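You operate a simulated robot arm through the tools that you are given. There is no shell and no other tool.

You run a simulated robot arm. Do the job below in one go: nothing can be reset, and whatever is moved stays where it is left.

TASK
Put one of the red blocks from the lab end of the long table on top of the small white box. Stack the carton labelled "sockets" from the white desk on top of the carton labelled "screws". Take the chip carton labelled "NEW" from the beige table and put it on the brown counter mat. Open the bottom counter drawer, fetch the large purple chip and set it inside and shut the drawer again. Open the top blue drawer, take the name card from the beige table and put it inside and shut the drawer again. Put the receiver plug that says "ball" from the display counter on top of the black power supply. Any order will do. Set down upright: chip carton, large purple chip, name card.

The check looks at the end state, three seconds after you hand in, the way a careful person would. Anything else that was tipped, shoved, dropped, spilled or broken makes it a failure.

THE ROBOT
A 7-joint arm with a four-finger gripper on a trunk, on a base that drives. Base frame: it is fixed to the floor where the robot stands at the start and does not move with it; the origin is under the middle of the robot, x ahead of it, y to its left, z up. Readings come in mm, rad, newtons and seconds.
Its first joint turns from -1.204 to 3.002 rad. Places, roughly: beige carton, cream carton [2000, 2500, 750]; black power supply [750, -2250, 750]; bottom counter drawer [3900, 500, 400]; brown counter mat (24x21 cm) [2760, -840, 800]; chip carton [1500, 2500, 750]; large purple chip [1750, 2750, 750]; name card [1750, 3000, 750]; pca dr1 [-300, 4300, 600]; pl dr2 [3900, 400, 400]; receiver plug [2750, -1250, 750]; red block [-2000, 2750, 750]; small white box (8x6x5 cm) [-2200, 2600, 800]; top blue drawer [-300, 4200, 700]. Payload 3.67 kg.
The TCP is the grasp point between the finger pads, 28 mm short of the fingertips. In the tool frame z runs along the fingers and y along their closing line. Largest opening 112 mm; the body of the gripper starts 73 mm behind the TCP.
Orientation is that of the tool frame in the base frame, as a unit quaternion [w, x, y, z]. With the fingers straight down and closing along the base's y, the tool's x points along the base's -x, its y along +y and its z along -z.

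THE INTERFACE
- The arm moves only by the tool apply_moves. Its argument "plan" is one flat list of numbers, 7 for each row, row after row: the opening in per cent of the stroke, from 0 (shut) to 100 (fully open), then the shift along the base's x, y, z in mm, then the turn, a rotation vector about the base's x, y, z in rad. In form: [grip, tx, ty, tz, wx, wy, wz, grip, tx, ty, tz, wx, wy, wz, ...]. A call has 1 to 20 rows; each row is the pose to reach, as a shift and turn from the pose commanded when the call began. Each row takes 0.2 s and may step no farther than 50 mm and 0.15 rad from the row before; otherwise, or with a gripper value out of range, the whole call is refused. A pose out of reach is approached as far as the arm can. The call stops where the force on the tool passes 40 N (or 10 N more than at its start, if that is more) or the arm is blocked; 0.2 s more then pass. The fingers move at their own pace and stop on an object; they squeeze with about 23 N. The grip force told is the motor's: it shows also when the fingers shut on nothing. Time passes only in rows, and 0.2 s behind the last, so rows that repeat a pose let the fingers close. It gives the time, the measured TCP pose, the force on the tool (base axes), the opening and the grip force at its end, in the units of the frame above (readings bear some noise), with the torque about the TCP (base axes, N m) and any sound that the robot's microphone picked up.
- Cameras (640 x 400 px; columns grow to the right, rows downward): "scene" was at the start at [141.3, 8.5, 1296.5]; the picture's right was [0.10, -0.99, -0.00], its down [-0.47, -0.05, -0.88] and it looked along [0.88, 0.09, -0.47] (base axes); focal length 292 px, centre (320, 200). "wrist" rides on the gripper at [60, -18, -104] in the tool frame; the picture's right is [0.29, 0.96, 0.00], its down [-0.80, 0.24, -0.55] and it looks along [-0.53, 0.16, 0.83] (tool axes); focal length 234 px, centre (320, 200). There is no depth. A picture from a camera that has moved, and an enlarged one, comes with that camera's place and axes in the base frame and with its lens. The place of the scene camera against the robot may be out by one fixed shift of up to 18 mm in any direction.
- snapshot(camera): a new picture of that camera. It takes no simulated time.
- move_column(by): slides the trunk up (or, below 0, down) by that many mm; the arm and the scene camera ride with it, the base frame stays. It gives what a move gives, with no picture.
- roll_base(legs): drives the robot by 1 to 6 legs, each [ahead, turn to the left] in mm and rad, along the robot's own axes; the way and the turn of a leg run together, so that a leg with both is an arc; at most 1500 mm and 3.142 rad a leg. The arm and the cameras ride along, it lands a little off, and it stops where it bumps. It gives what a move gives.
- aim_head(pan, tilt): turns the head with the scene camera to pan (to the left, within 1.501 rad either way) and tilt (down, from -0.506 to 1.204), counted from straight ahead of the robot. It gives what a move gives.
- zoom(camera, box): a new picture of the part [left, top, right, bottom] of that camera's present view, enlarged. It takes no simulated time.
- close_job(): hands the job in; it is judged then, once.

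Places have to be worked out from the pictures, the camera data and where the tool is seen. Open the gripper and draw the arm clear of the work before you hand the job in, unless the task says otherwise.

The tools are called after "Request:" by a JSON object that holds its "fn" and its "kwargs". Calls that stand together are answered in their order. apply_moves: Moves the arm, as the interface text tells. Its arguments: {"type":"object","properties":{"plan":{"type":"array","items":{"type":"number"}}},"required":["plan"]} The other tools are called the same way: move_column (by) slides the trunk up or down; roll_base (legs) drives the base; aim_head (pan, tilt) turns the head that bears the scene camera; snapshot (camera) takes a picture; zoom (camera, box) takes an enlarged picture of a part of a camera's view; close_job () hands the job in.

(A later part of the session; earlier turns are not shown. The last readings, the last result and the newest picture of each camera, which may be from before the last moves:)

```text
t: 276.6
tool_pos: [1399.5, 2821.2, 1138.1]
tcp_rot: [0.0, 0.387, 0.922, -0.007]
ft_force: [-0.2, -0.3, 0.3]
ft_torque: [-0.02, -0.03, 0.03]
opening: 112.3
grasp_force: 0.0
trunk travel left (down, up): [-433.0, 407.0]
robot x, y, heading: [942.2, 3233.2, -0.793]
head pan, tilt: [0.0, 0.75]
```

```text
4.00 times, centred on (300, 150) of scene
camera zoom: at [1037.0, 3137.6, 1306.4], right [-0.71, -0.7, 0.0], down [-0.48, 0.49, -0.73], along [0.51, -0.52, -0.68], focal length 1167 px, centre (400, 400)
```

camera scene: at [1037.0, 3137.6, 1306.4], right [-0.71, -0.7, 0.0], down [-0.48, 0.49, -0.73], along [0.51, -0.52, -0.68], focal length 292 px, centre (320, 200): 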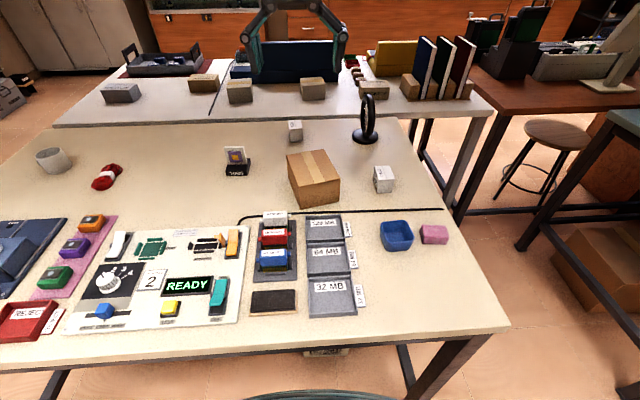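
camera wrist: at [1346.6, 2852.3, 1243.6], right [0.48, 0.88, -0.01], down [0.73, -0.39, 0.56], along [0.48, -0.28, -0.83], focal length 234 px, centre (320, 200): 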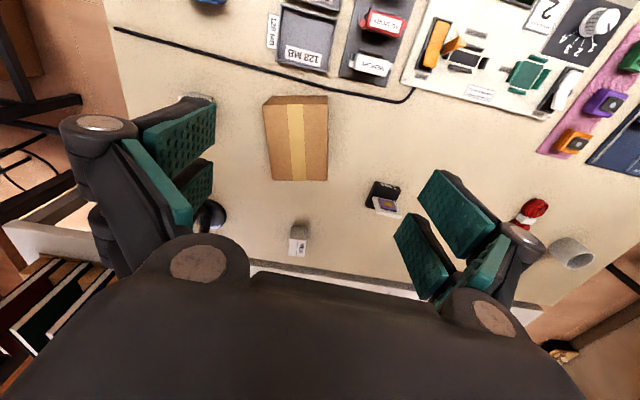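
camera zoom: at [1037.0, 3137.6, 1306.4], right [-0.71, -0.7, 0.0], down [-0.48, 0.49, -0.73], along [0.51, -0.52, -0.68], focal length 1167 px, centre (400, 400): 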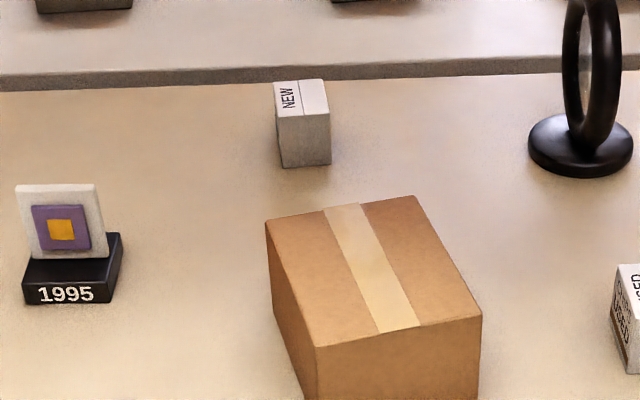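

NEW carton: about 40 × 55 × 46 mm, top centre near (1675, 2610, 843), narrow side along 55.7°. I move out above it with a small yaw and check the reach.

Request:
{"fn": "apply_moves", "kwargs": {"plan": [100, 35, -27, -5, 0, 0, 0.05, 100, 70, -54, -10, 0, 0, 0.1, 100, 105, -81, -20, 0, 0, 0.15, 100, 140, -108, -30, 0, 0, 0.195, 100, 175, -134, -45, 0, 0, 0.195, 100, 210, -161, -65, 0, 0, 0.195, 100, 245, -188, -90, 0, 0, 0.195, 100, 275, -211, -120, 0, 0, 0.195, 100, 275, -211, -160, 0, 0, 0.195, 100, 275, -211, -180, 0, 0, 0.195, 100, 275, -211, -180, 0, 0, 0.195]}}

Request:
{"fn": "snapshot", "kwargs": {"camera": "wrist"}}

Request:
{"fn": "snapshot", "kwargs": {"camera": "scene"}}

```text
refused: row 7 steps farther than a row can; nothing moved
```

```text
taken
camera wrist: at [1346.6, 2852.3, 1243.6], right [0.48, 0.88, -0.01], down [0.73, -0.39, 0.56], along [0.48, -0.28, -0.83], focal length 234 px, centre (320, 200)
```

wrist: 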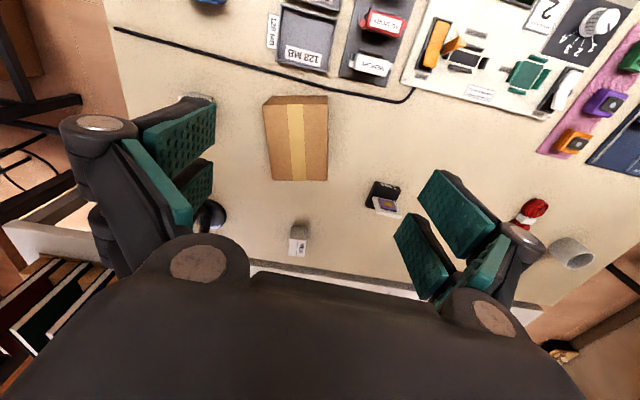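

```text
taken
camera scene: at [1037.0, 3137.6, 1306.4], right [-0.71, -0.7, 0.0], down [-0.48, 0.49, -0.73], along [0.51, -0.52, -0.68], focal length 292 px, centre (320, 200)
```

scene: 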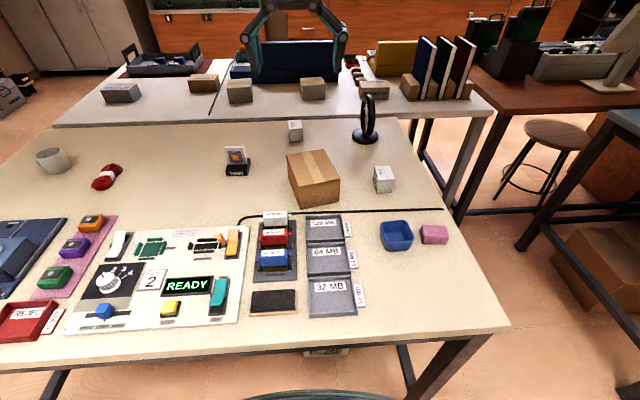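

Row 7 was slightly long; I resend with smaller steps.

Request:
{"fn": "apply_moves", "kwargs": {"plan": [100, 35, -27, -5, 0, 0, 0.05, 100, 70, -54, -10, 0, 0, 0.1, 100, 105, -81, -20, 0, 0, 0.15, 100, 140, -108, -30, 0, 0, 0.195, 100, 173, -133, -45, 0, 0, 0.195, 100, 206, -158, -65, 0, 0, 0.195, 100, 236, -181, -90, 0, 0, 0.195, 100, 262, -201, -120, 0, 0, 0.195, 100, 275, -211, -155, 0, 0, 0.195, 100, 275, -211, -180, 0, 0, 0.195, 100, 275, -211, -180, 0, 0, 0.195]}}

Request:
{"fn": "snapshot", "kwargs": {"camera": "wrist"}}

Request:
{"fn": "snapshot", "kwargs": {"camera": "scene"}}

```text
t: 279.0
tool_pos: [1676.8, 2611.4, 958.9]
tcp_rot: [0.001, 0.295, 0.955, -0.007]
ft_force: [-0.2, 0.4, -0.1]
ft_torque: [-0.02, -0.01, 0.02]
opening: 112.1
grasp_force: 0.1
trunk travel left (down, up): [-433.0, 407.0]
robot x, y, heading: [943.1, 3232.5, -0.791]
head pan, tilt: [0.0, 0.75]
```

```text
taken
camera wrist: at [1618.4, 2630.8, 1064.0], right [0.3, 0.95, -0.01], down [0.8, -0.24, 0.56], along [0.53, -0.18, -0.83], focal length 234 px, centre (320, 200)
```

wrist: 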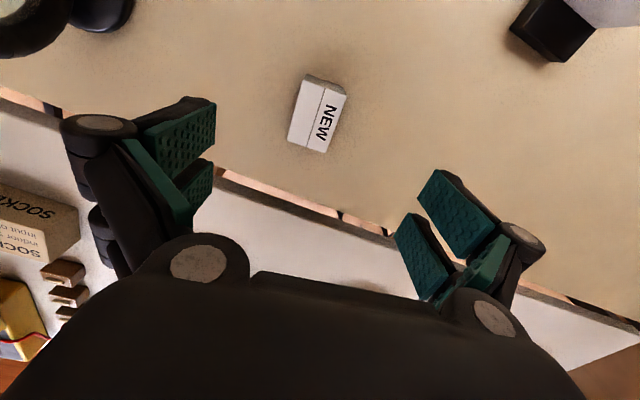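

```text
taken
camera scene: at [1037.2, 3137.6, 1306.4], right [-0.71, -0.7, 0.0], down [-0.48, 0.49, -0.73], along [0.51, -0.52, -0.68], focal length 292 px, centre (320, 200)
```

scene: 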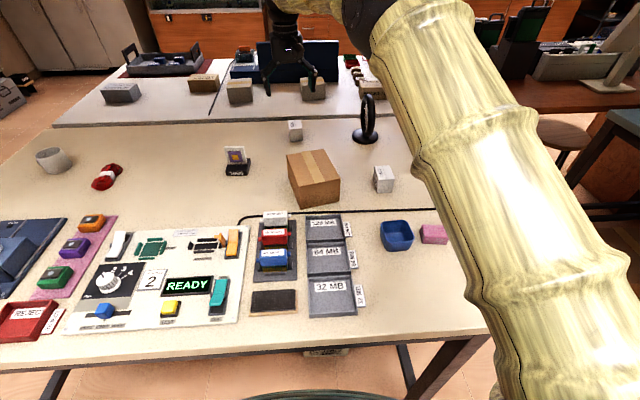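

The carton is right below the gripper and aligned. I descend around it to TCP z ≈ 832.

Request:
{"fn": "apply_moves", "kwargs": {"plan": [100, -2, 0, -35, 0, 0, 0, 100, -5, 0, -70, 0, 0, 0, 100, -5, 0, -100, 0, 0, 0, 100, -5, 0, -120, 0, 0, 0, 100, -5, 0, -127, 0, 0, 0, 100, -5, 0, -127, 0, 0, 0]}}

Request:
{"fn": "snapshot", "kwargs": {"camera": "wrist"}}

Request:
{"fn": "zoom", "kwargs": {"camera": "scene", "box": [220, 60, 380, 160]}}

```text
t: 280.4
tool_pos: [1670.6, 2610.7, 830.3]
tcp_rot: [0.001, 0.295, 0.955, -0.008]
ft_force: [-0.1, 0.2, -0.2]
ft_torque: [0.0, -0.02, -0.03]
opening: 111.9
grasp_force: 0.0
trunk travel left (down, up): [-433.0, 407.0]
robot x, y, heading: [940.5, 3231.7, -0.797]
head pan, tilt: [0.0, 0.75]
```

```text
taken
camera wrist: at [1611.6, 2631.2, 935.4], right [0.3, 0.95, -0.02], down [0.8, -0.24, 0.56], along [0.53, -0.18, -0.83], focal length 234 px, centre (320, 200)
```

wrist: 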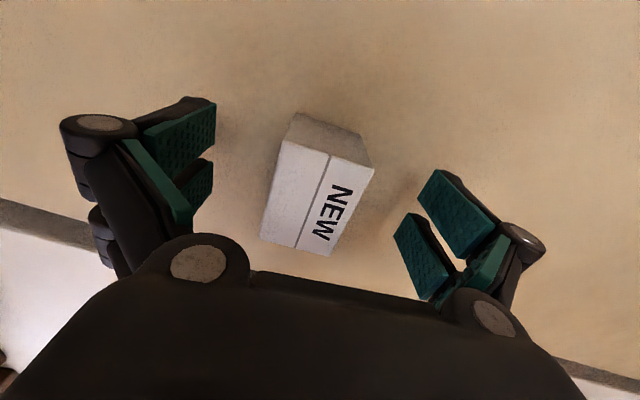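

```text
4.00 times, centred on (300, 110) of scene
camera zoom: at [1037.2, 3137.6, 1306.4], right [-0.71, -0.7, 0.0], down [-0.48, 0.49, -0.73], along [0.51, -0.52, -0.68], focal length 1167 px, centre (400, 560)
```

zoom: 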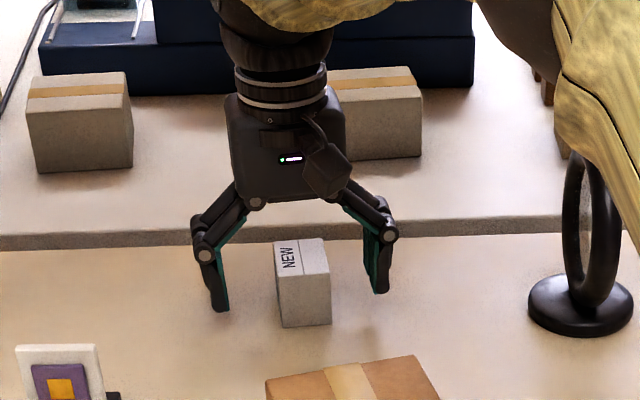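

The carton sits centred between the fingers. I close on it and lift.

Request:
{"fn": "apply_moves", "kwargs": {"plan": [70, 0, 0, 0, 0, 0, 0, 50, 0, 0, 0, 0, 0, 0, 38, 0, 0, 0, 0, 0, 0, 20, 0, 0, 0, 0, 0, 0, 0, 0, 0, 0, 0, 0, 0, 0, 0, 0, 0, 0, 0, 0, 0, 0, 0, 0, 0, 0, 0, 0, 0, 0, 15, 0, 0, 0, 0, 0, 0, 40, 0, 0, 0]}}

Request:
{"fn": "zoom", "kwargs": {"camera": "scene", "box": [220, 60, 380, 160]}}

```text
t: 282.4
tool_pos: [1669.8, 2611.6, 870.6]
tcp_rot: [0.0, 0.294, 0.956, -0.007]
ft_force: [0.4, 0.1, -0.7]
ft_torque: [0.03, -0.03, -0.04]
opening: 39.5
grasp_force: 23.3
trunk travel left (down, up): [-433.0, 407.0]
robot x, y, heading: [939.6, 3231.9, -0.798]
head pan, tilt: [0.0, 0.75]
```

```text
4.00 times, centred on (300, 110) of scene
camera zoom: at [1037.0, 3137.8, 1306.4], right [-0.71, -0.7, 0.0], down [-0.48, 0.49, -0.73], along [0.51, -0.52, -0.68], focal length 1167 px, centre (400, 560)
```

zoom: 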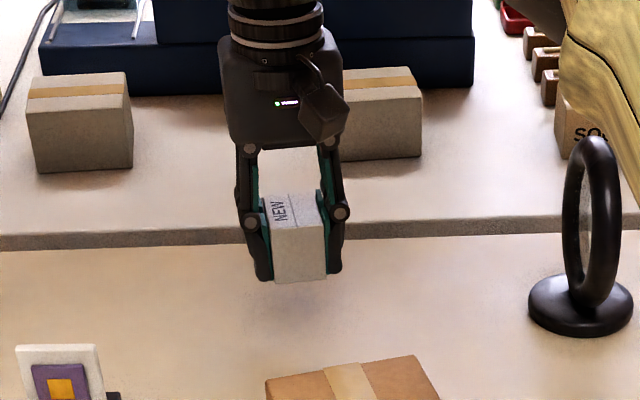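

NEW is held (39.5 mm). I lift it clear, retract the arm, back off and drive round the far end towards the counter.

Request:
{"fn": "apply_moves", "kwargs": {"plan": [0, 0, 0, 45, 0, 0, 0, 0, 0, 0, 90, 0, 0, 0, 0, -10, 6, 135, 0, 0, 0, 0, -35, 20, 170, 0, 0, 0, 0, -70, 40, 195, 0, 0, -0.03, 0, -108, 63, 215, 0, 0, -0.08, 0, -146, 85, 230, 0, 0, -0.12, 0, -184, 107, 240, 0, 0, -0.16, 0, -222, 129, 250, 0, 0, -0.195, 0, -255, 148, 258, 0, 0, -0.195, 0, -282, 164, 260, 0, 0, -0.195, 0, -282, 164, 260, 0, 0, -0.195]}}

Request:
{"fn": "roll_base", "kwargs": {"legs": [[-250, 0], [0, 1.617], [1413, 0], [0, -1.573]]}}

Request:
{"fn": "aim_head", "kwargs": {"pan": 0.0, "tilt": 0.5}}

Request:
{"fn": "snapshot", "kwargs": {"camera": "scene"}}

```text
t: 285.0
tool_pos: [1387.9, 2774.0, 1128.9]
tcp_rot: [-0.001, 0.387, 0.922, -0.008]
ft_force: [0.0, -0.9, -0.7]
ft_torque: [0.05, -0.04, 0.0]
opening: 39.4
grasp_force: 23.3
trunk travel left (down, up): [-433.0, 407.0]
robot x, y, heading: [943.7, 3232.2, -0.788]
head pan, tilt: [0.0, 0.75]
```

```text
t: 301.3
tool_pos: [2175.5, 4003.4, 1129.4]
tcp_rot: [0.001, 0.375, 0.927, -0.007]
ft_force: [-0.7, -0.4, -0.6]
ft_torque: [-0.01, 0.01, 0.02]
opening: 39.4
grasp_force: 22.6
trunk travel left (down, up): [-433.0, 407.0]
robot x, y, heading: [1723.0, 4450.2, -0.769]
head pan, tilt: [0.0, 0.75]
```

```text
t: 302.0
tool_pos: [2177.1, 4003.1, 1130.3]
tcp_rot: [0.001, 0.376, 0.927, -0.008]
ft_force: [-0.2, 0.7, -0.9]
ft_torque: [-0.01, -0.02, -0.02]
opening: 39.3
grasp_force: 23.2
trunk travel left (down, up): [-433.0, 407.0]
robot x, y, heading: [1722.5, 4450.8, -0.766]
head pan, tilt: [0.0, 0.499]
```

```text
taken
camera scene: at [1823.6, 4353.7, 1328.3], right [-0.69, -0.72, 0.0], down [-0.34, 0.33, -0.88], along [0.63, -0.61, -0.48], focal length 292 px, centre (320, 200)
```

scene: 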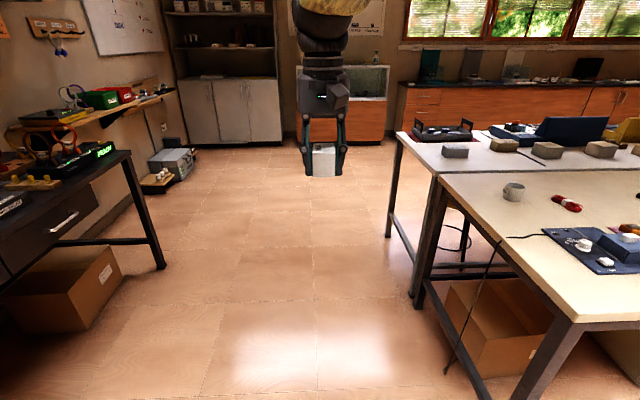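

The passage ahead is clear. I drive through to the right-hand aisle.

Request:
{"fn": "roll_base", "kwargs": {"legs": [[1090, 0.015], [1090, 0], [1089, 0]]}}

Request:
{"fn": "aim_head", "kwargs": {"pan": -0.6, "tilt": 0.4}}

Request:
{"fn": "snapshot", "kwargs": {"camera": "scene"}}

Request:
{"fn": "aim_head", "kwargs": {"pan": 0.3, "tilt": 0.4}}

Request:
{"fn": "snapshot", "kwargs": {"camera": "scene"}}

```text
t: 317.9
tool_pos: [4504.7, 1751.0, 1129.8]
tcp_rot: [0.0, 0.379, 0.925, -0.008]
ft_force: [-0.5, 0.2, 0.0]
ft_torque: [-0.01, 0.01, 0.01]
opening: 39.6
grasp_force: 23.0
trunk travel left (down, up): [-433.0, 407.0]
robot x, y, heading: [4051.1, 2202.8, -0.776]
head pan, tilt: [0.0, 0.499]
```

```text
t: 318.9
tool_pos: [4504.8, 1751.4, 1130.6]
tcp_rot: [0.0, 0.379, 0.926, -0.008]
ft_force: [-0.1, 0.1, -0.6]
ft_torque: [0.0, -0.02, -0.03]
opening: 39.3
grasp_force: 23.2
trunk travel left (down, up): [-433.0, 407.0]
robot x, y, heading: [4054.8, 2202.7, -0.776]
head pan, tilt: [-0.6, 0.4]
```

```text
taken
camera scene: at [4107.0, 2076.2, 1337.5], right [-0.98, -0.19, 0.0], down [-0.08, 0.38, -0.92], along [0.18, -0.9, -0.39], focal length 292 px, centre (320, 200)
```

scene: 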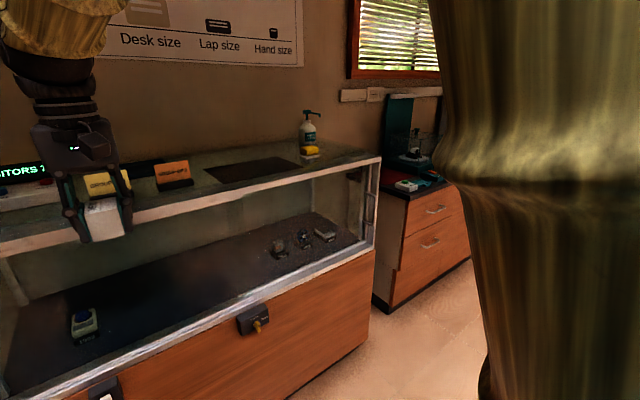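

```text
t: 320.1
tool_pos: [4504.1, 1749.9, 1130.0]
tcp_rot: [0.001, 0.379, 0.925, -0.007]
ft_force: [-0.1, -0.4, -1.4]
ft_torque: [0.02, 0.0, -0.01]
opening: 39.3
grasp_force: 22.6
trunk travel left (down, up): [-433.0, 407.0]
robot x, y, heading: [4054.3, 2200.4, -0.776]
head pan, tilt: [0.3, 0.4]
```

```text
taken
camera scene: at [4171.4, 2124.5, 1337.5], right [-0.46, -0.89, 0.0], down [-0.35, 0.18, -0.92], along [0.82, -0.42, -0.39], focal length 292 px, centre (320, 200)
```

scene: 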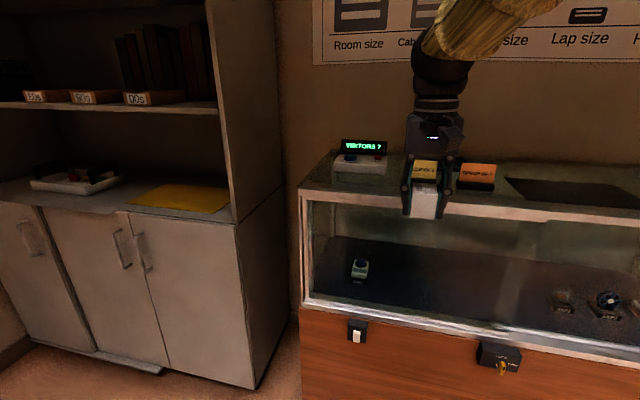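

I'm close to a glass display case; the two-drawer counter unit is to its right. I back off 300 mm before turning, then drive along the counter towards the mat.

Request:
{"fn": "roll_base", "kwargs": {"legs": [[-300, 0], [0, -1.303], [1080, 0], [1080, 0]]}}

Request:
{"fn": "aim_head", "kwargs": {"pan": 0.5, "tilt": 0.4}}

Request:
{"fn": "snapshot", "kwargs": {"camera": "scene"}}

Request:
{"fn": "aim_head", "kwargs": {"pan": 1.3, "tilt": 0.4}}

Request:
{"fn": "snapshot", "kwargs": {"camera": "scene"}}

```text
t: 335.4
tool_pos: [2515.3, -18.2, 1130.2]
tcp_rot: [-0.005, 0.863, 0.505, -0.006]
ft_force: [0.4, -0.7, -0.7]
ft_torque: [0.02, -0.01, 0.01]
opening: 39.7
grasp_force: 23.0
trunk travel left (down, up): [-433.0, 407.0]
robot x, y, heading: [2829.8, 538.4, -2.081]
head pan, tilt: [0.3, 0.4]
```

```text
t: 336.2
tool_pos: [2515.6, -17.7, 1130.0]
tcp_rot: [-0.005, 0.863, 0.506, -0.006]
ft_force: [0.4, -0.2, -0.9]
ft_torque: [0.0, 0.01, 0.0]
opening: 39.5
grasp_force: 22.9
trunk travel left (down, up): [-433.0, 407.0]
robot x, y, heading: [2833.5, 538.5, -2.082]
head pan, tilt: [0.499, 0.4]
```

```text
taken
camera scene: at [2807.3, 400.7, 1337.5], right [-1.0, 0.01, 0.0], down [0.0, 0.39, -0.92], along [-0.01, -0.92, -0.39], focal length 292 px, centre (320, 200)
```

scene: 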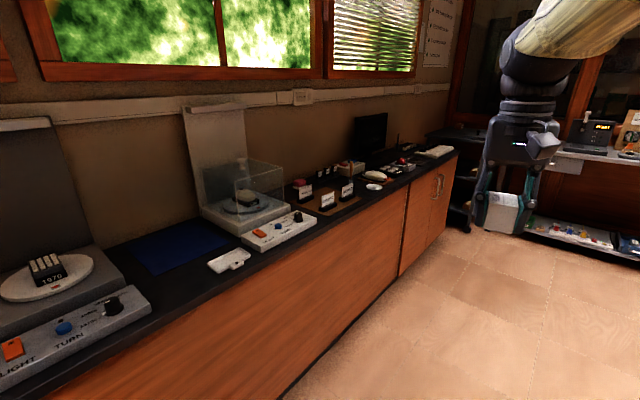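

```text
t: 337.3
tool_pos: [2515.0, -17.7, 1130.0]
tcp_rot: [-0.004, 0.863, 0.505, -0.006]
ft_force: [0.7, 0.2, 0.3]
ft_torque: [0.0, -0.02, 0.01]
opening: 39.5
grasp_force: 23.1
trunk travel left (down, up): [-433.0, 407.0]
robot x, y, heading: [2834.0, 537.5, -2.083]
head pan, tilt: [1.3, 0.4]
```

```text
taken
camera scene: at [2874.2, 428.2, 1337.5], right [-0.7, -0.71, 0.0], down [-0.28, 0.27, -0.92], along [0.65, -0.65, -0.39], focal length 292 px, centre (320, 200)
```

scene: 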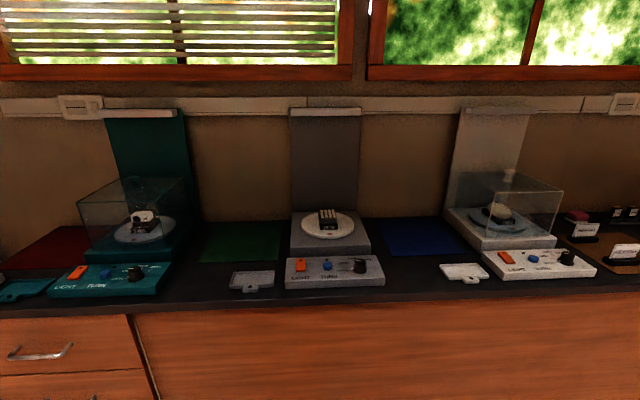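

The counter shows a row of devices and, further on, a brown mat with labelled items. I zoom in there.

Request:
{"fn": "aim_head", "kwargs": {"pan": 0.5, "tilt": 0.4}}

Request:
{"fn": "zoom", "kwargs": {"camera": "scene", "box": [260, 130, 420, 230]}}

Request:
{"fn": "zoom", "kwargs": {"camera": "scene", "box": [340, 110, 468, 190]}}

Request:
{"fn": "zoom", "kwargs": {"camera": "scene", "box": [440, 80, 640, 205]}}

```text
t: 338.4
tool_pos: [2514.5, -17.2, 1130.2]
tcp_rot: [-0.004, 0.863, 0.505, -0.006]
ft_force: [-0.5, -0.6, -0.7]
ft_torque: [0.03, -0.01, 0.01]
opening: 39.6
grasp_force: 23.3
trunk travel left (down, up): [-433.0, 407.0]
robot x, y, heading: [2829.9, 534.7, -2.083]
head pan, tilt: [0.499, 0.4]
```

```text
4.00 times, centred on (340, 180) of scene
camera zoom: at [2807.5, 400.8, 1337.5], right [-1.0, 0.01, 0.0], down [0.0, 0.39, -0.92], along [-0.01, -0.92, -0.39], focal length 1167 px, centre (240, 280)
```

zoom: 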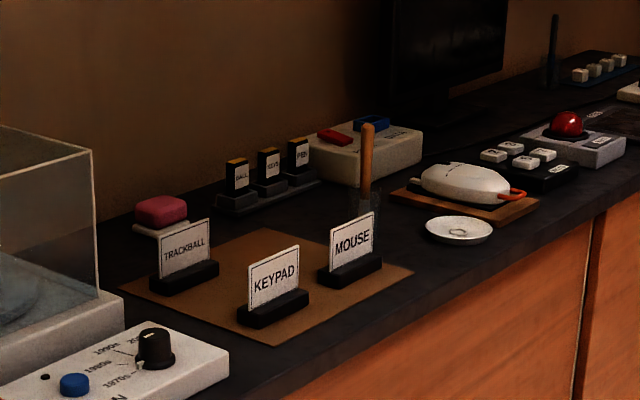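

```text
5.00 times, centred on (404, 150) of scene
camera zoom: at [2807.5, 400.8, 1337.5], right [-1.0, 0.01, 0.0], down [0.0, 0.39, -0.92], along [-0.01, -0.92, -0.39], focal length 1459 px, centre (-100, 450)
```

zoom: 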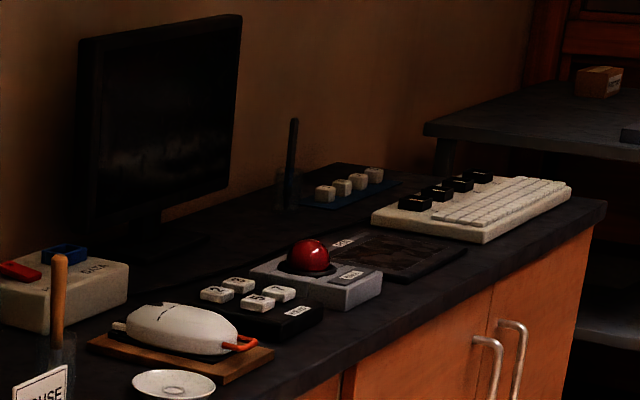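

```text
3.20 times, centred on (540, 142) of scene
camera zoom: at [2807.5, 400.8, 1337.5], right [-1.0, 0.01, 0.0], down [0.0, 0.39, -0.92], along [-0.01, -0.92, -0.39], focal length 934 px, centre (-384, 384)
```

zoom: 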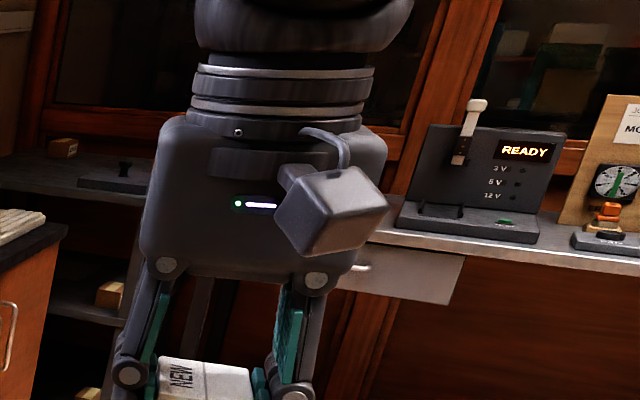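

I see the brown mat with three name cards, the BALL/KEYS/PEN receiver plugs behind it, and the black power supply (READY, 3 V/5 V/12 V) on the next table. I drive in front of the mat and face the counter.

Request:
{"fn": "roll_base", "kwargs": {"legs": [[1114, -0.024], [0, 1.407]]}}

Request:
{"fn": "aim_head", "kwargs": {"pan": 0.0, "tilt": 0.7}}

Request:
{"fn": "snapshot", "kwargs": {"camera": "scene"}}

Request:
{"fn": "snapshot", "kwargs": {"camera": "wrist"}}

```text
t: 347.6
tool_pos: [2771.8, -850.5, 1130.0]
tcp_rot: [0.001, 0.337, 0.942, -0.007]
ft_force: [1.2, -0.1, -0.3]
ft_torque: [-0.04, 0.01, -0.01]
opening: 39.6
grasp_force: 23.0
trunk travel left (down, up): [-433.0, 407.0]
robot x, y, heading: [2282.5, -436.4, -0.682]
head pan, tilt: [0.499, 0.4]
```

```text
t: 348.5
tool_pos: [2770.8, -850.6, 1130.5]
tcp_rot: [0.002, 0.336, 0.942, -0.008]
ft_force: [-0.4, -0.3, 0.3]
ft_torque: [0.01, -0.02, 0.0]
opening: 39.7
grasp_force: 22.9
trunk travel left (down, up): [-433.0, 407.0]
robot x, y, heading: [2279.0, -442.9, -0.685]
head pan, tilt: [0.0, 0.7]
```

```text
taken
camera scene: at [2385.9, -527.1, 1310.7], right [-0.63, -0.78, 0.0], down [-0.5, 0.41, -0.77], along [0.59, -0.48, -0.64], focal length 292 px, centre (320, 200)
```

scene: 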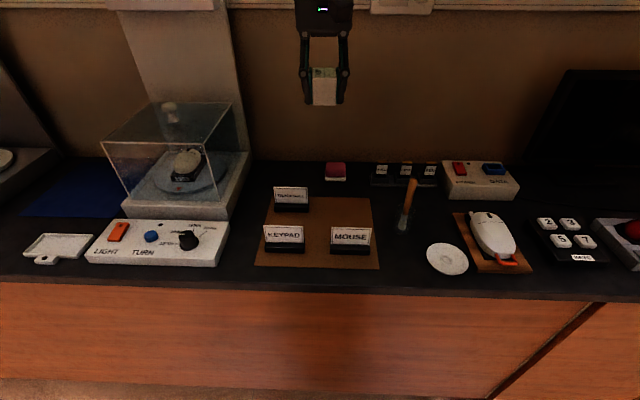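

```text
taken
camera wrist: at [2714.9, -824.6, 1235.5], right [0.38, 0.92, -0.01], down [0.77, -0.31, 0.56], along [0.51, -0.22, -0.83], focal length 234 px, centre (320, 200)
```

wrist: 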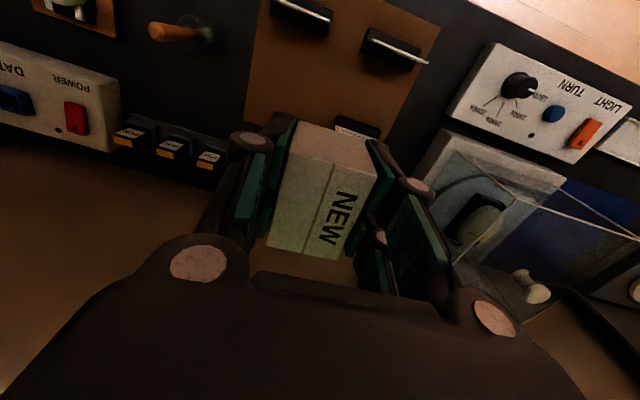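

I zoom in on the mat in both views to fix its height and the free area.

Request:
{"fn": "zoom", "kwargs": {"camera": "scene", "box": [240, 160, 400, 280]}}

Request:
{"fn": "zoom", "kwargs": {"camera": "wrist", "box": [220, 0, 460, 150]}}

```text
3.33 times, centred on (320, 220) of scene
camera zoom: at [2385.9, -527.1, 1310.7], right [-0.63, -0.78, 0.0], down [-0.5, 0.41, -0.77], along [0.59, -0.48, -0.64], focal length 973 px, centre (320, 133)
```

zoom: 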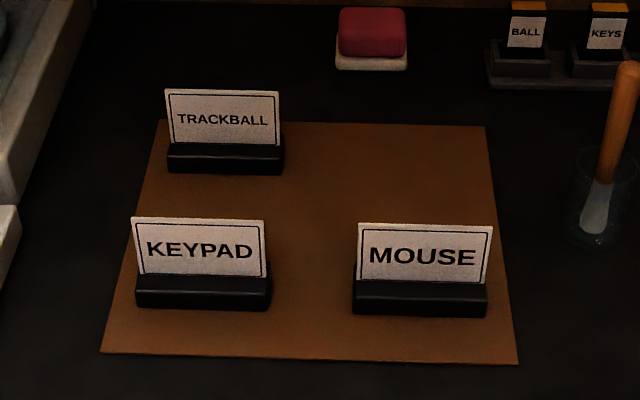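

```text
2.67 times, centred on (340, 75) of wrist
camera zoom: at [2714.9, -824.6, 1235.5], right [0.38, 0.92, -0.01], down [0.77, -0.31, 0.56], along [0.51, -0.22, -0.83], focal length 624 px, centre (267, 533)
```

zoom: 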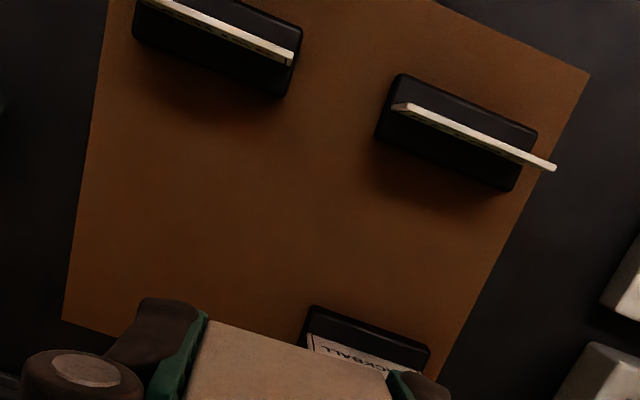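

From the wrist view the mat lies at z ≈ 838 with its centre near (2762, -823); the back-right quadrant is free. I lower the carton towards (2773, -880), first to z ≈ 905.

Request:
{"fn": "apply_moves", "kwargs": {"plan": [0, 1, -15, -30, 0, 0, 0, 0, 2, -29, -70, 0, 0, -0.03, 0, 2, -29, -115, 0, 0, -0.03, 0, 2, -29, -160, 0, 0, -0.03, 0, 2, -29, -200, 0, 0, -0.03, 0, 2, -29, -225, 0, 0, -0.03, 0, 2, -29, -225, 0, 0, -0.03]}}

Request:
{"fn": "snapshot", "kwargs": {"camera": "wrist"}}

Request:
{"fn": "zoom", "kwargs": {"camera": "scene", "box": [240, 120, 432, 240]}}

```text
t: 350.1
tool_pos: [2776.2, -878.3, 905.7]
tcp_rot: [0.001, 0.351, 0.936, -0.008]
ft_force: [0.2, -0.1, -0.9]
ft_torque: [0.04, 0.02, 0.03]
opening: 39.3
grasp_force: 22.9
trunk travel left (down, up): [-433.0, 407.0]
robot x, y, heading: [2276.1, -443.5, -0.683]
head pan, tilt: [0.0, 0.7]
```

```text
taken
camera wrist: at [2720.0, -851.6, 1010.5], right [0.41, 0.91, -0.01], down [0.76, -0.33, 0.56], along [0.5, -0.24, -0.83], focal length 234 px, centre (320, 200)
```

wrist: 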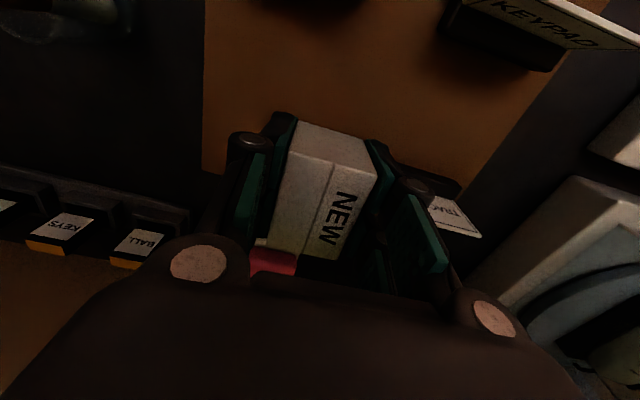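

```text
3.33 times, centred on (336, 180) of scene
camera zoom: at [2385.8, -527.1, 1310.7], right [-0.63, -0.78, 0.0], down [-0.5, 0.41, -0.76], along [0.59, -0.48, -0.64], focal length 973 px, centre (267, 267)
```

zoom: 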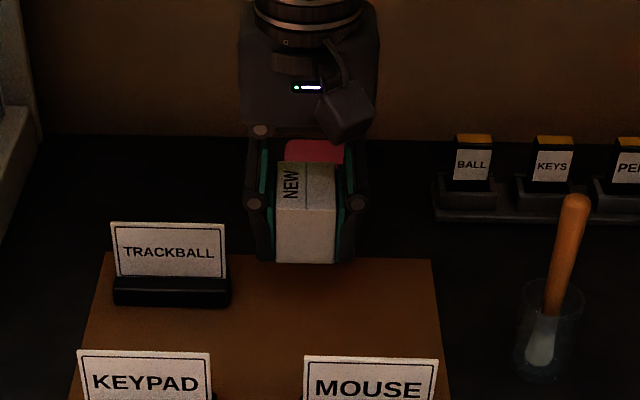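

The landing spot is clear of the three cards. I lower to just above the mat and then feel for contact.

Request:
{"fn": "apply_moves", "kwargs": {"plan": [0, -2, -1, -15, 0, 0, 0, 0, -2, -1, -24, 0, 0, 0, 0, -2, -1, -28, 0, 0, 0, 0, -2, -1, -31, 0, 0, 0, 0, -2, -1, -31, 0, 0, 0]}}

Request:
{"fn": "zoom", "kwargs": {"camera": "scene", "box": [240, 120, 432, 240]}}

```text
t: 351.3
tool_pos: [2772.9, -880.4, 875.7]
tcp_rot: [0.0, 0.351, 0.936, -0.007]
ft_force: [-0.9, -0.1, -0.9]
ft_torque: [-0.03, 0.03, -0.01]
opening: 39.6
grasp_force: 23.1
trunk travel left (down, up): [-433.0, 407.0]
robot x, y, heading: [2281.9, -441.6, -0.687]
head pan, tilt: [0.0, 0.7]
```

```text
3.33 times, centred on (336, 180) of scene
camera zoom: at [2385.9, -527.1, 1310.6], right [-0.63, -0.78, 0.0], down [-0.5, 0.41, -0.76], along [0.59, -0.48, -0.64], focal length 973 px, centre (267, 267)
```

zoom: 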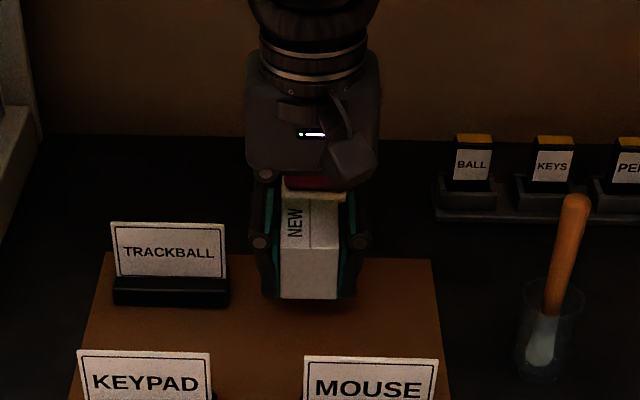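

No contact yet; lowering further in small steps.

Request:
{"fn": "apply_moves", "kwargs": {"plan": [0, 0, 0, -3, 0, 0, 0, 0, 0, 0, -6, 0, 0, 0, 0, 0, 0, -8, 0, 0, 0, 0, 0, 0, -8, 0, 0, 0]}}

```text
t: 352.3
tool_pos: [2771.5, -879.3, 867.0]
tcp_rot: [0.0, 0.35, 0.937, -0.008]
ft_force: [0.3, -0.3, -1.2]
ft_torque: [-0.01, -0.02, -0.02]
opening: 39.4
grasp_force: 23.2
trunk travel left (down, up): [-433.0, 407.0]
robot x, y, heading: [2276.4, -440.3, -0.681]
head pan, tilt: [0.0, 0.7]
```

Request:
{"fn": "apply_moves", "kwargs": {"plan": [0, 0, 0, -3, 0, 0, 0, 0, 0, 0, -6, 0, 0, 0, 0, 0, 0, -8, 0, 0, 0, 0, 0, 0, -8, 0, 0, 0]}}

Request:
{"fn": "zoom", "kwargs": {"camera": "scene", "box": [240, 120, 432, 240]}}

```text
t: 353.3
tool_pos: [2773.3, -880.5, 858.0]
tcp_rot: [0.0, 0.35, 0.937, -0.007]
ft_force: [-0.4, -0.3, -0.7]
ft_torque: [0.01, -0.05, 0.02]
opening: 39.4
grasp_force: 23.1
trunk travel left (down, up): [-433.0, 407.0]
robot x, y, heading: [2281.9, -438.6, -0.684]
head pan, tilt: [0.0, 0.7]
```

```text
3.33 times, centred on (336, 180) of scene
camera zoom: at [2385.9, -527.1, 1310.6], right [-0.63, -0.78, 0.0], down [-0.5, 0.41, -0.76], along [0.59, -0.48, -0.64], focal length 973 px, centre (267, 267)
```

zoom: 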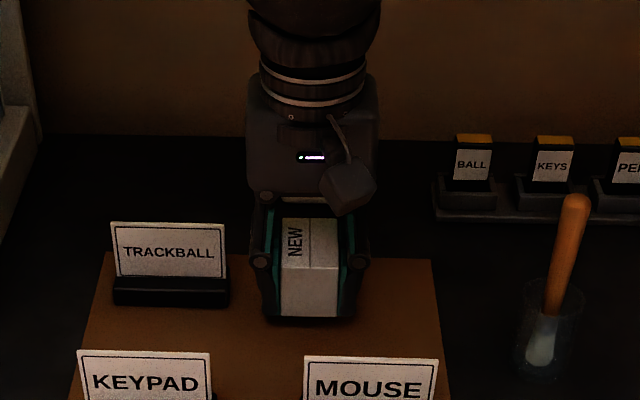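

Still hovering slightly. Continuing down.

Request:
{"fn": "apply_moves", "kwargs": {"plan": [0, 0, 0, -3, 0, 0, 0, 0, 0, 0, -5, 0, 0, 0, 0, 0, 0, -5, 0, 0, 0]}}

Request:
{"fn": "apply_moves", "kwargs": {"plan": [0, 0, 0, -3, 0, 0, 0, 0, 0, 0, -5, 0, 0, 0, 0, 0, 0, -5, 0, 0, 0]}}

```text
t: 354.1
tool_pos: [2771.4, -879.9, 853.3]
tcp_rot: [0.0, 0.35, 0.937, -0.007]
ft_force: [-0.7, 0.1, -2.1]
ft_torque: [0.03, 0.01, -0.02]
opening: 39.8
grasp_force: 23.0
trunk travel left (down, up): [-433.0, 407.0]
robot x, y, heading: [2282.9, -441.5, -0.686]
head pan, tilt: [0.0, 0.7]
```

```text
t: 354.9
tool_pos: [2772.5, -878.9, 848.0]
tcp_rot: [0.001, 0.35, 0.937, -0.009]
ft_force: [-0.3, -1.6, -1.3]
ft_torque: [-0.01, 0.0, 0.0]
opening: 39.3
grasp_force: 22.3
trunk travel left (down, up): [-433.0, 407.0]
robot x, y, heading: [2280.8, -440.6, -0.683]
head pan, tilt: [0.0, 0.7]
```

Request:
{"fn": "apply_moves", "kwargs": {"plan": [0, 0, 0, -3, 0, 0, 0, 0, 0, 0, -5, 0, 0, 0, 0, 0, 0, -5, 0, 0, 0]}}

Request:
{"fn": "zoom", "kwargs": {"camera": "scene", "box": [240, 120, 432, 240]}}

Request:
{"fn": "snapshot", "kwargs": {"camera": "wrist"}}

```text
t: 355.7
tool_pos: [2772.4, -880.5, 844.7]
tcp_rot: [-0.001, 0.351, 0.936, -0.007]
ft_force: [-0.3, 1.3, -0.3]
ft_torque: [0.0, 0.03, -0.02]
opening: 39.3
grasp_force: 22.9
trunk travel left (down, up): [-433.0, 407.0]
robot x, y, heading: [2278.3, -441.1, -0.685]
head pan, tilt: [0.0, 0.7]
```

```text
3.33 times, centred on (336, 180) of scene
camera zoom: at [2385.9, -527.1, 1310.6], right [-0.63, -0.78, 0.0], down [-0.5, 0.41, -0.76], along [0.59, -0.48, -0.64], focal length 973 px, centre (267, 267)
```

zoom: 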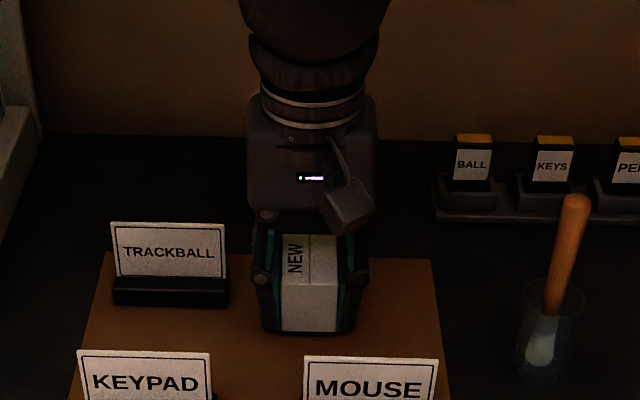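

```text
taken
camera wrist: at [2715.8, -853.2, 948.6], right [0.41, 0.91, -0.01], down [0.76, -0.33, 0.56], along [0.5, -0.24, -0.83], focal length 234 px, centre (320, 200)
```

wrist: 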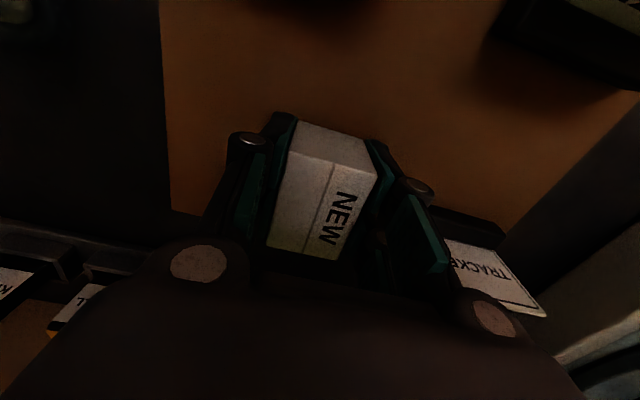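

Still no contact; a few more millimetres.

Request:
{"fn": "apply_moves", "kwargs": {"plan": [0, 0, 0, -2, 0, 0, 0, 0, 0, 0, -4, 0, 0, 0, 0, 0, 0, -4, 0, 0, 0]}}

Request:
{"fn": "apply_moves", "kwargs": {"plan": [0, 0, 0, -2, 0, 0, 0, 0, 0, 0, -3, 0, 0, 0, 0, 0, 0, -3, 0, 0, 0]}}

```text
t: 356.5
tool_pos: [2772.1, -881.0, 839.6]
tcp_rot: [0.001, 0.35, 0.937, -0.008]
ft_force: [0.6, -0.2, -0.7]
ft_torque: [0.01, 0.04, 0.01]
opening: 39.4
grasp_force: 23.2
trunk travel left (down, up): [-433.0, 407.0]
robot x, y, heading: [2278.1, -440.3, -0.682]
head pan, tilt: [0.0, 0.7]
```

```text
t: 357.3
tool_pos: [2772.2, -881.2, 835.8]
tcp_rot: [0.001, 0.35, 0.937, -0.008]
ft_force: [0.6, 0.1, -1.2]
ft_torque: [0.01, 0.01, 0.04]
opening: 39.6
grasp_force: 23.2
trunk travel left (down, up): [-433.0, 407.0]
robot x, y, heading: [2284.9, -444.2, -0.686]
head pan, tilt: [0.0, 0.7]
```

Request:
{"fn": "apply_moves", "kwargs": {"plan": [0, 0, 0, -2, 0, 0, 0, 0, 0, 0, -3, 0, 0, 0, 0, 0, 0, -3, 0, 0, 0]}}

Request:
{"fn": "zoom", "kwargs": {"camera": "scene", "box": [290, 170, 354, 210]}}

```text
t: 358.1
tool_pos: [2772.3, -880.3, 834.4]
tcp_rot: [0.0, 0.35, 0.937, -0.008]
ft_force: [-0.9, -1.0, 3.3]
ft_torque: [0.03, -0.07, -0.01]
opening: 39.5
grasp_force: 23.2
trunk travel left (down, up): [-433.0, 407.0]
robot x, y, heading: [2284.0, -441.0, -0.687]
head pan, tilt: [0.0, 0.7]
```

```text
10.00 times, centred on (322, 190) of scene
camera zoom: at [2385.6, -527.0, 1310.7], right [-0.63, -0.78, 0.0], down [-0.5, 0.41, -0.77], along [0.59, -0.48, -0.64], focal length 2918 px, centre (300, 300)
```

zoom: 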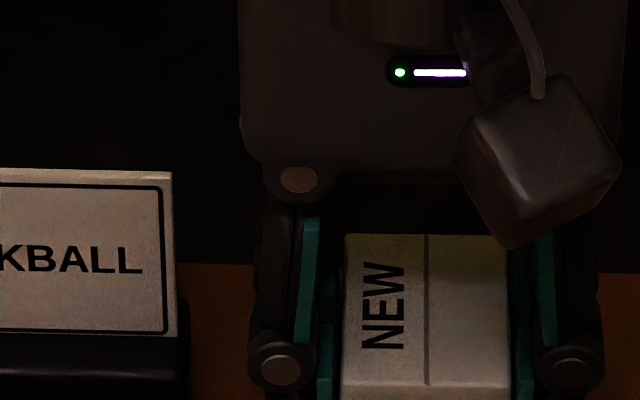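

Light contact (3 N): the carton stands on the mat. I release and withdraw upward.

Request:
{"fn": "apply_moves", "kwargs": {"plan": [38, 0, 0, 0, 0, 0, 0, 44, 0, 0, 0, 0, 0, 0, 52, 0, 0, 0, 0, 0, 0, 52, 0, 0, 3, 0, 0, 0, 52, 0, 0, 25, 0, 0, 0, 52, 0, 0, 65, 0, 0, 0, 52, 0, 0, 105, 0, 0, 0, 52, 0, 0, 150, 0, 0, 0, 52, 0, 0, 195, 0, 0, 0, 52, 0, 0, 240, 0, 0, 0]}}

Request:
{"fn": "snapshot", "kwargs": {"camera": "scene"}}

Request:
{"fn": "snapshot", "kwargs": {"camera": "wrist"}}

```text
t: 360.3
tool_pos: [2772.0, -879.9, 1075.1]
tcp_rot: [0.0, 0.351, 0.936, -0.008]
ft_force: [0.1, -0.1, 0.1]
ft_torque: [-0.01, 0.02, 0.02]
opening: 58.3
grasp_force: 0.0
trunk travel left (down, up): [-433.0, 407.0]
robot x, y, heading: [2280.9, -439.1, -0.686]
head pan, tilt: [0.0, 0.7]
```

```text
taken
camera scene: at [2385.2, -526.7, 1310.7], right [-0.63, -0.78, 0.0], down [-0.5, 0.41, -0.77], along [0.59, -0.48, -0.64], focal length 292 px, centre (320, 200)
```

scene: 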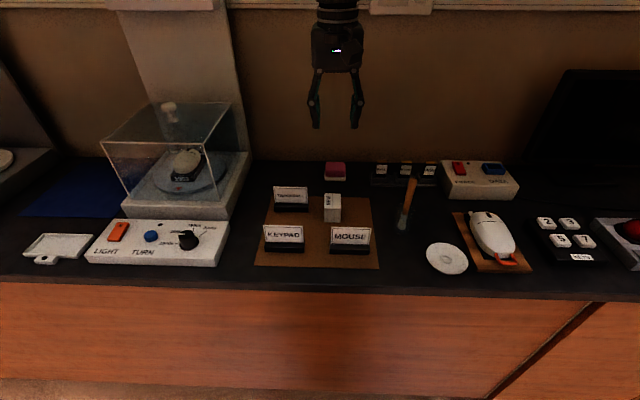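

```text
taken
camera wrist: at [2715.8, -851.9, 1179.2], right [0.41, 0.91, -0.01], down [0.76, -0.33, 0.56], along [0.5, -0.24, -0.83], focal length 234 px, centre (320, 200)
```

wrist: 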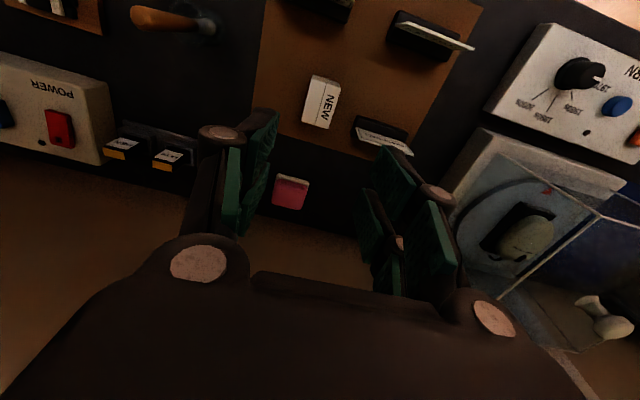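

The NEW carton stands on the mat. Next the "BALL" receiver plug behind it; I zoom in to locate it and calibrate with the known carton position.

Request:
{"fn": "zoom", "kwargs": {"camera": "scene", "box": [290, 150, 450, 250]}}

Request:
{"fn": "zoom", "kwargs": {"camera": "wrist", "box": [90, 70, 250, 190]}}

```text
4.00 times, centred on (370, 200) of scene
camera zoom: at [2385.2, -526.7, 1310.7], right [-0.63, -0.78, 0.0], down [-0.5, 0.41, -0.77], along [0.59, -0.48, -0.64], focal length 1167 px, centre (120, 200)
```

zoom: 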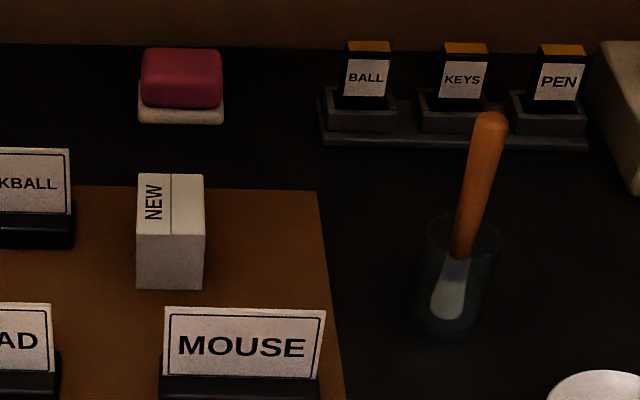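

```text
3.33 times, centred on (170, 130) of wrist
camera zoom: at [2715.8, -851.9, 1179.2], right [0.41, 0.91, -0.01], down [0.76, -0.33, 0.56], along [0.5, -0.24, -0.83], focal length 781 px, centre (820, 433)
```

zoom: 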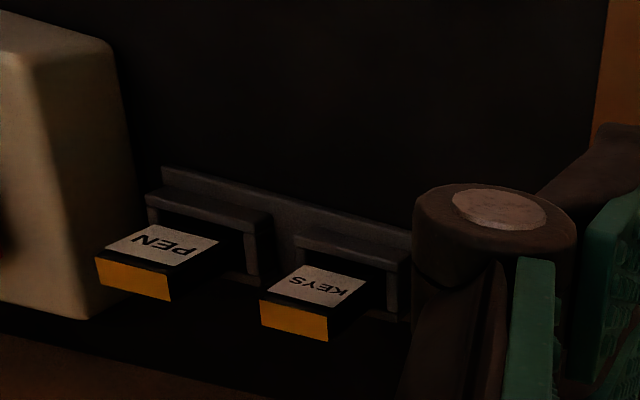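

BALL plug is the left one of the three, near (2800, -1087) with its top at about z 861. I move the gripper above it.

Request:
{"fn": "apply_moves", "kwargs": {"plan": [52, 4, -40, -5, 0, 0, 0, 52, 8, -80, -15, 0, 0, 0, 52, 13, -120, -25, 0, 0, 0, 52, 18, -160, -40, 0, 0, 0, 52, 20, -195, -60, 0, 0, 0, 52, 20, -195, -75, 0, 0, 0, 52, 20, -195, -75, 0, 0, 0]}}

Request:
{"fn": "snapshot", "kwargs": {"camera": "wrist"}}

Request:
{"fn": "zoom", "kwargs": {"camera": "wrist", "box": [220, 40, 412, 160]}}

Request:
{"fn": "zoom", "kwargs": {"camera": "scene", "box": [290, 100, 450, 200]}}

```text
t: 361.9
tool_pos: [2792.2, -1075.5, 997.9]
tcp_rot: [0.0, 0.349, 0.937, -0.007]
ft_force: [0.0, -0.1, 0.3]
ft_torque: [0.0, 0.01, 0.04]
opening: 58.3
grasp_force: 0.0
trunk travel left (down, up): [-433.0, 407.0]
robot x, y, heading: [2276.3, -441.5, -0.68]
head pan, tilt: [0.0, 0.7]
```

```text
taken
camera wrist: at [2735.9, -1048.1, 1104.2], right [0.41, 0.91, -0.01], down [0.76, -0.33, 0.56], along [0.5, -0.24, -0.83], focal length 234 px, centre (320, 200)
```

wrist: 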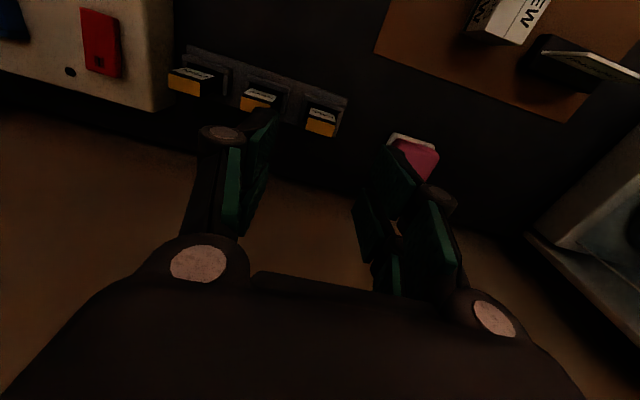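

```text
3.33 times, centred on (316, 100) of wrist
camera zoom: at [2735.9, -1048.1, 1104.2], right [0.41, 0.91, -0.01], down [0.76, -0.33, 0.56], along [0.5, -0.24, -0.83], focal length 781 px, centre (333, 533)
```

zoom: 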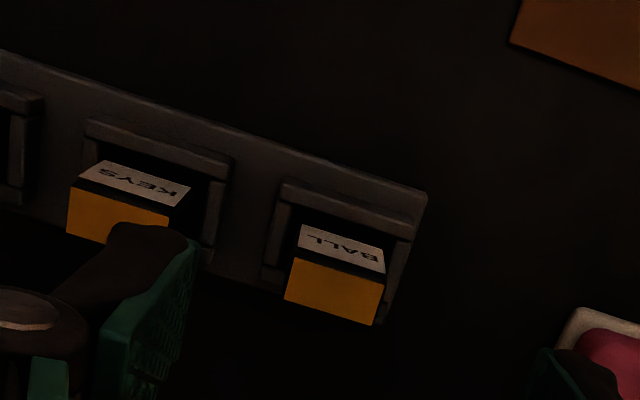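

```text
4.00 times, centred on (370, 150) of scene
camera zoom: at [2385.8, -527.4, 1310.6], right [-0.63, -0.77, 0.0], down [-0.5, 0.41, -0.76], along [0.59, -0.48, -0.64], focal length 1167 px, centre (120, 400)
```

zoom: 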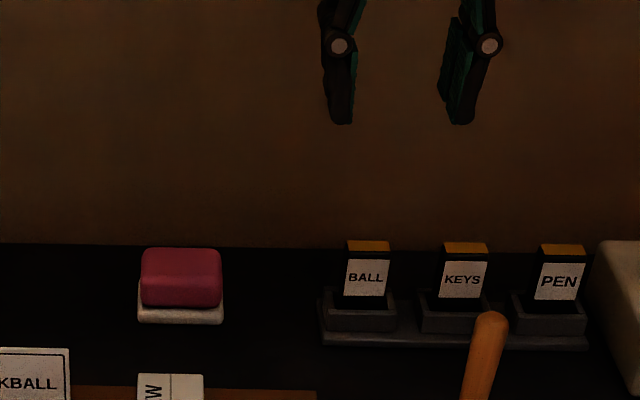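

BALL's top is 28 × 15 mm at about (2800, -1077). I align (yaw +0.08) and descend to TCP z ≈ 860, keeping the fingers moderately open to stay clear of KEYS.

Request:
{"fn": "apply_moves", "kwargs": {"plan": [52, 4, -1, -35, 0, 0, 0.04, 52, 8, -2, -70, 0, 0, 0.077, 52, 8, -2, -95, 0, 0, 0.077, 52, 8, -2, -95, 0, 0, 0.077]}}

Request:
{"fn": "snapshot", "kwargs": {"camera": "wrist"}}

Request:
{"fn": "zoom", "kwargs": {"camera": "scene", "box": [340, 120, 468, 200]}}

```text
t: 362.9
tool_pos: [2800.9, -1076.3, 903.1]
tcp_rot: [0.001, 0.314, 0.949, -0.008]
ft_force: [0.3, -0.2, -0.4]
ft_torque: [0.0, -0.04, 0.04]
opening: 58.1
grasp_force: 0.0
trunk travel left (down, up): [-433.0, 407.0]
robot x, y, heading: [2276.1, -442.4, -0.683]
head pan, tilt: [0.0, 0.7]
```

```text
taken
camera wrist: at [2742.6, -1053.5, 1008.3], right [0.34, 0.94, -0.01], down [0.78, -0.27, 0.56], along [0.52, -0.2, -0.83], focal length 234 px, centre (320, 200)
```

wrist: 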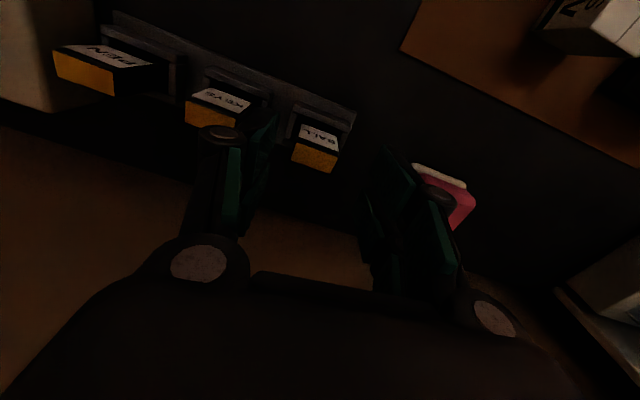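

```text
5.00 times, centred on (404, 160) of scene
camera zoom: at [2385.7, -527.1, 1310.7], right [-0.63, -0.78, 0.0], down [-0.5, 0.41, -0.76], along [0.59, -0.48, -0.64], focal length 1459 px, centre (-100, 400)
```

zoom: 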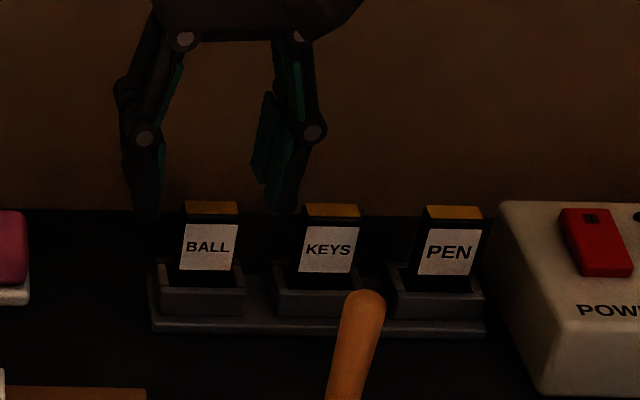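

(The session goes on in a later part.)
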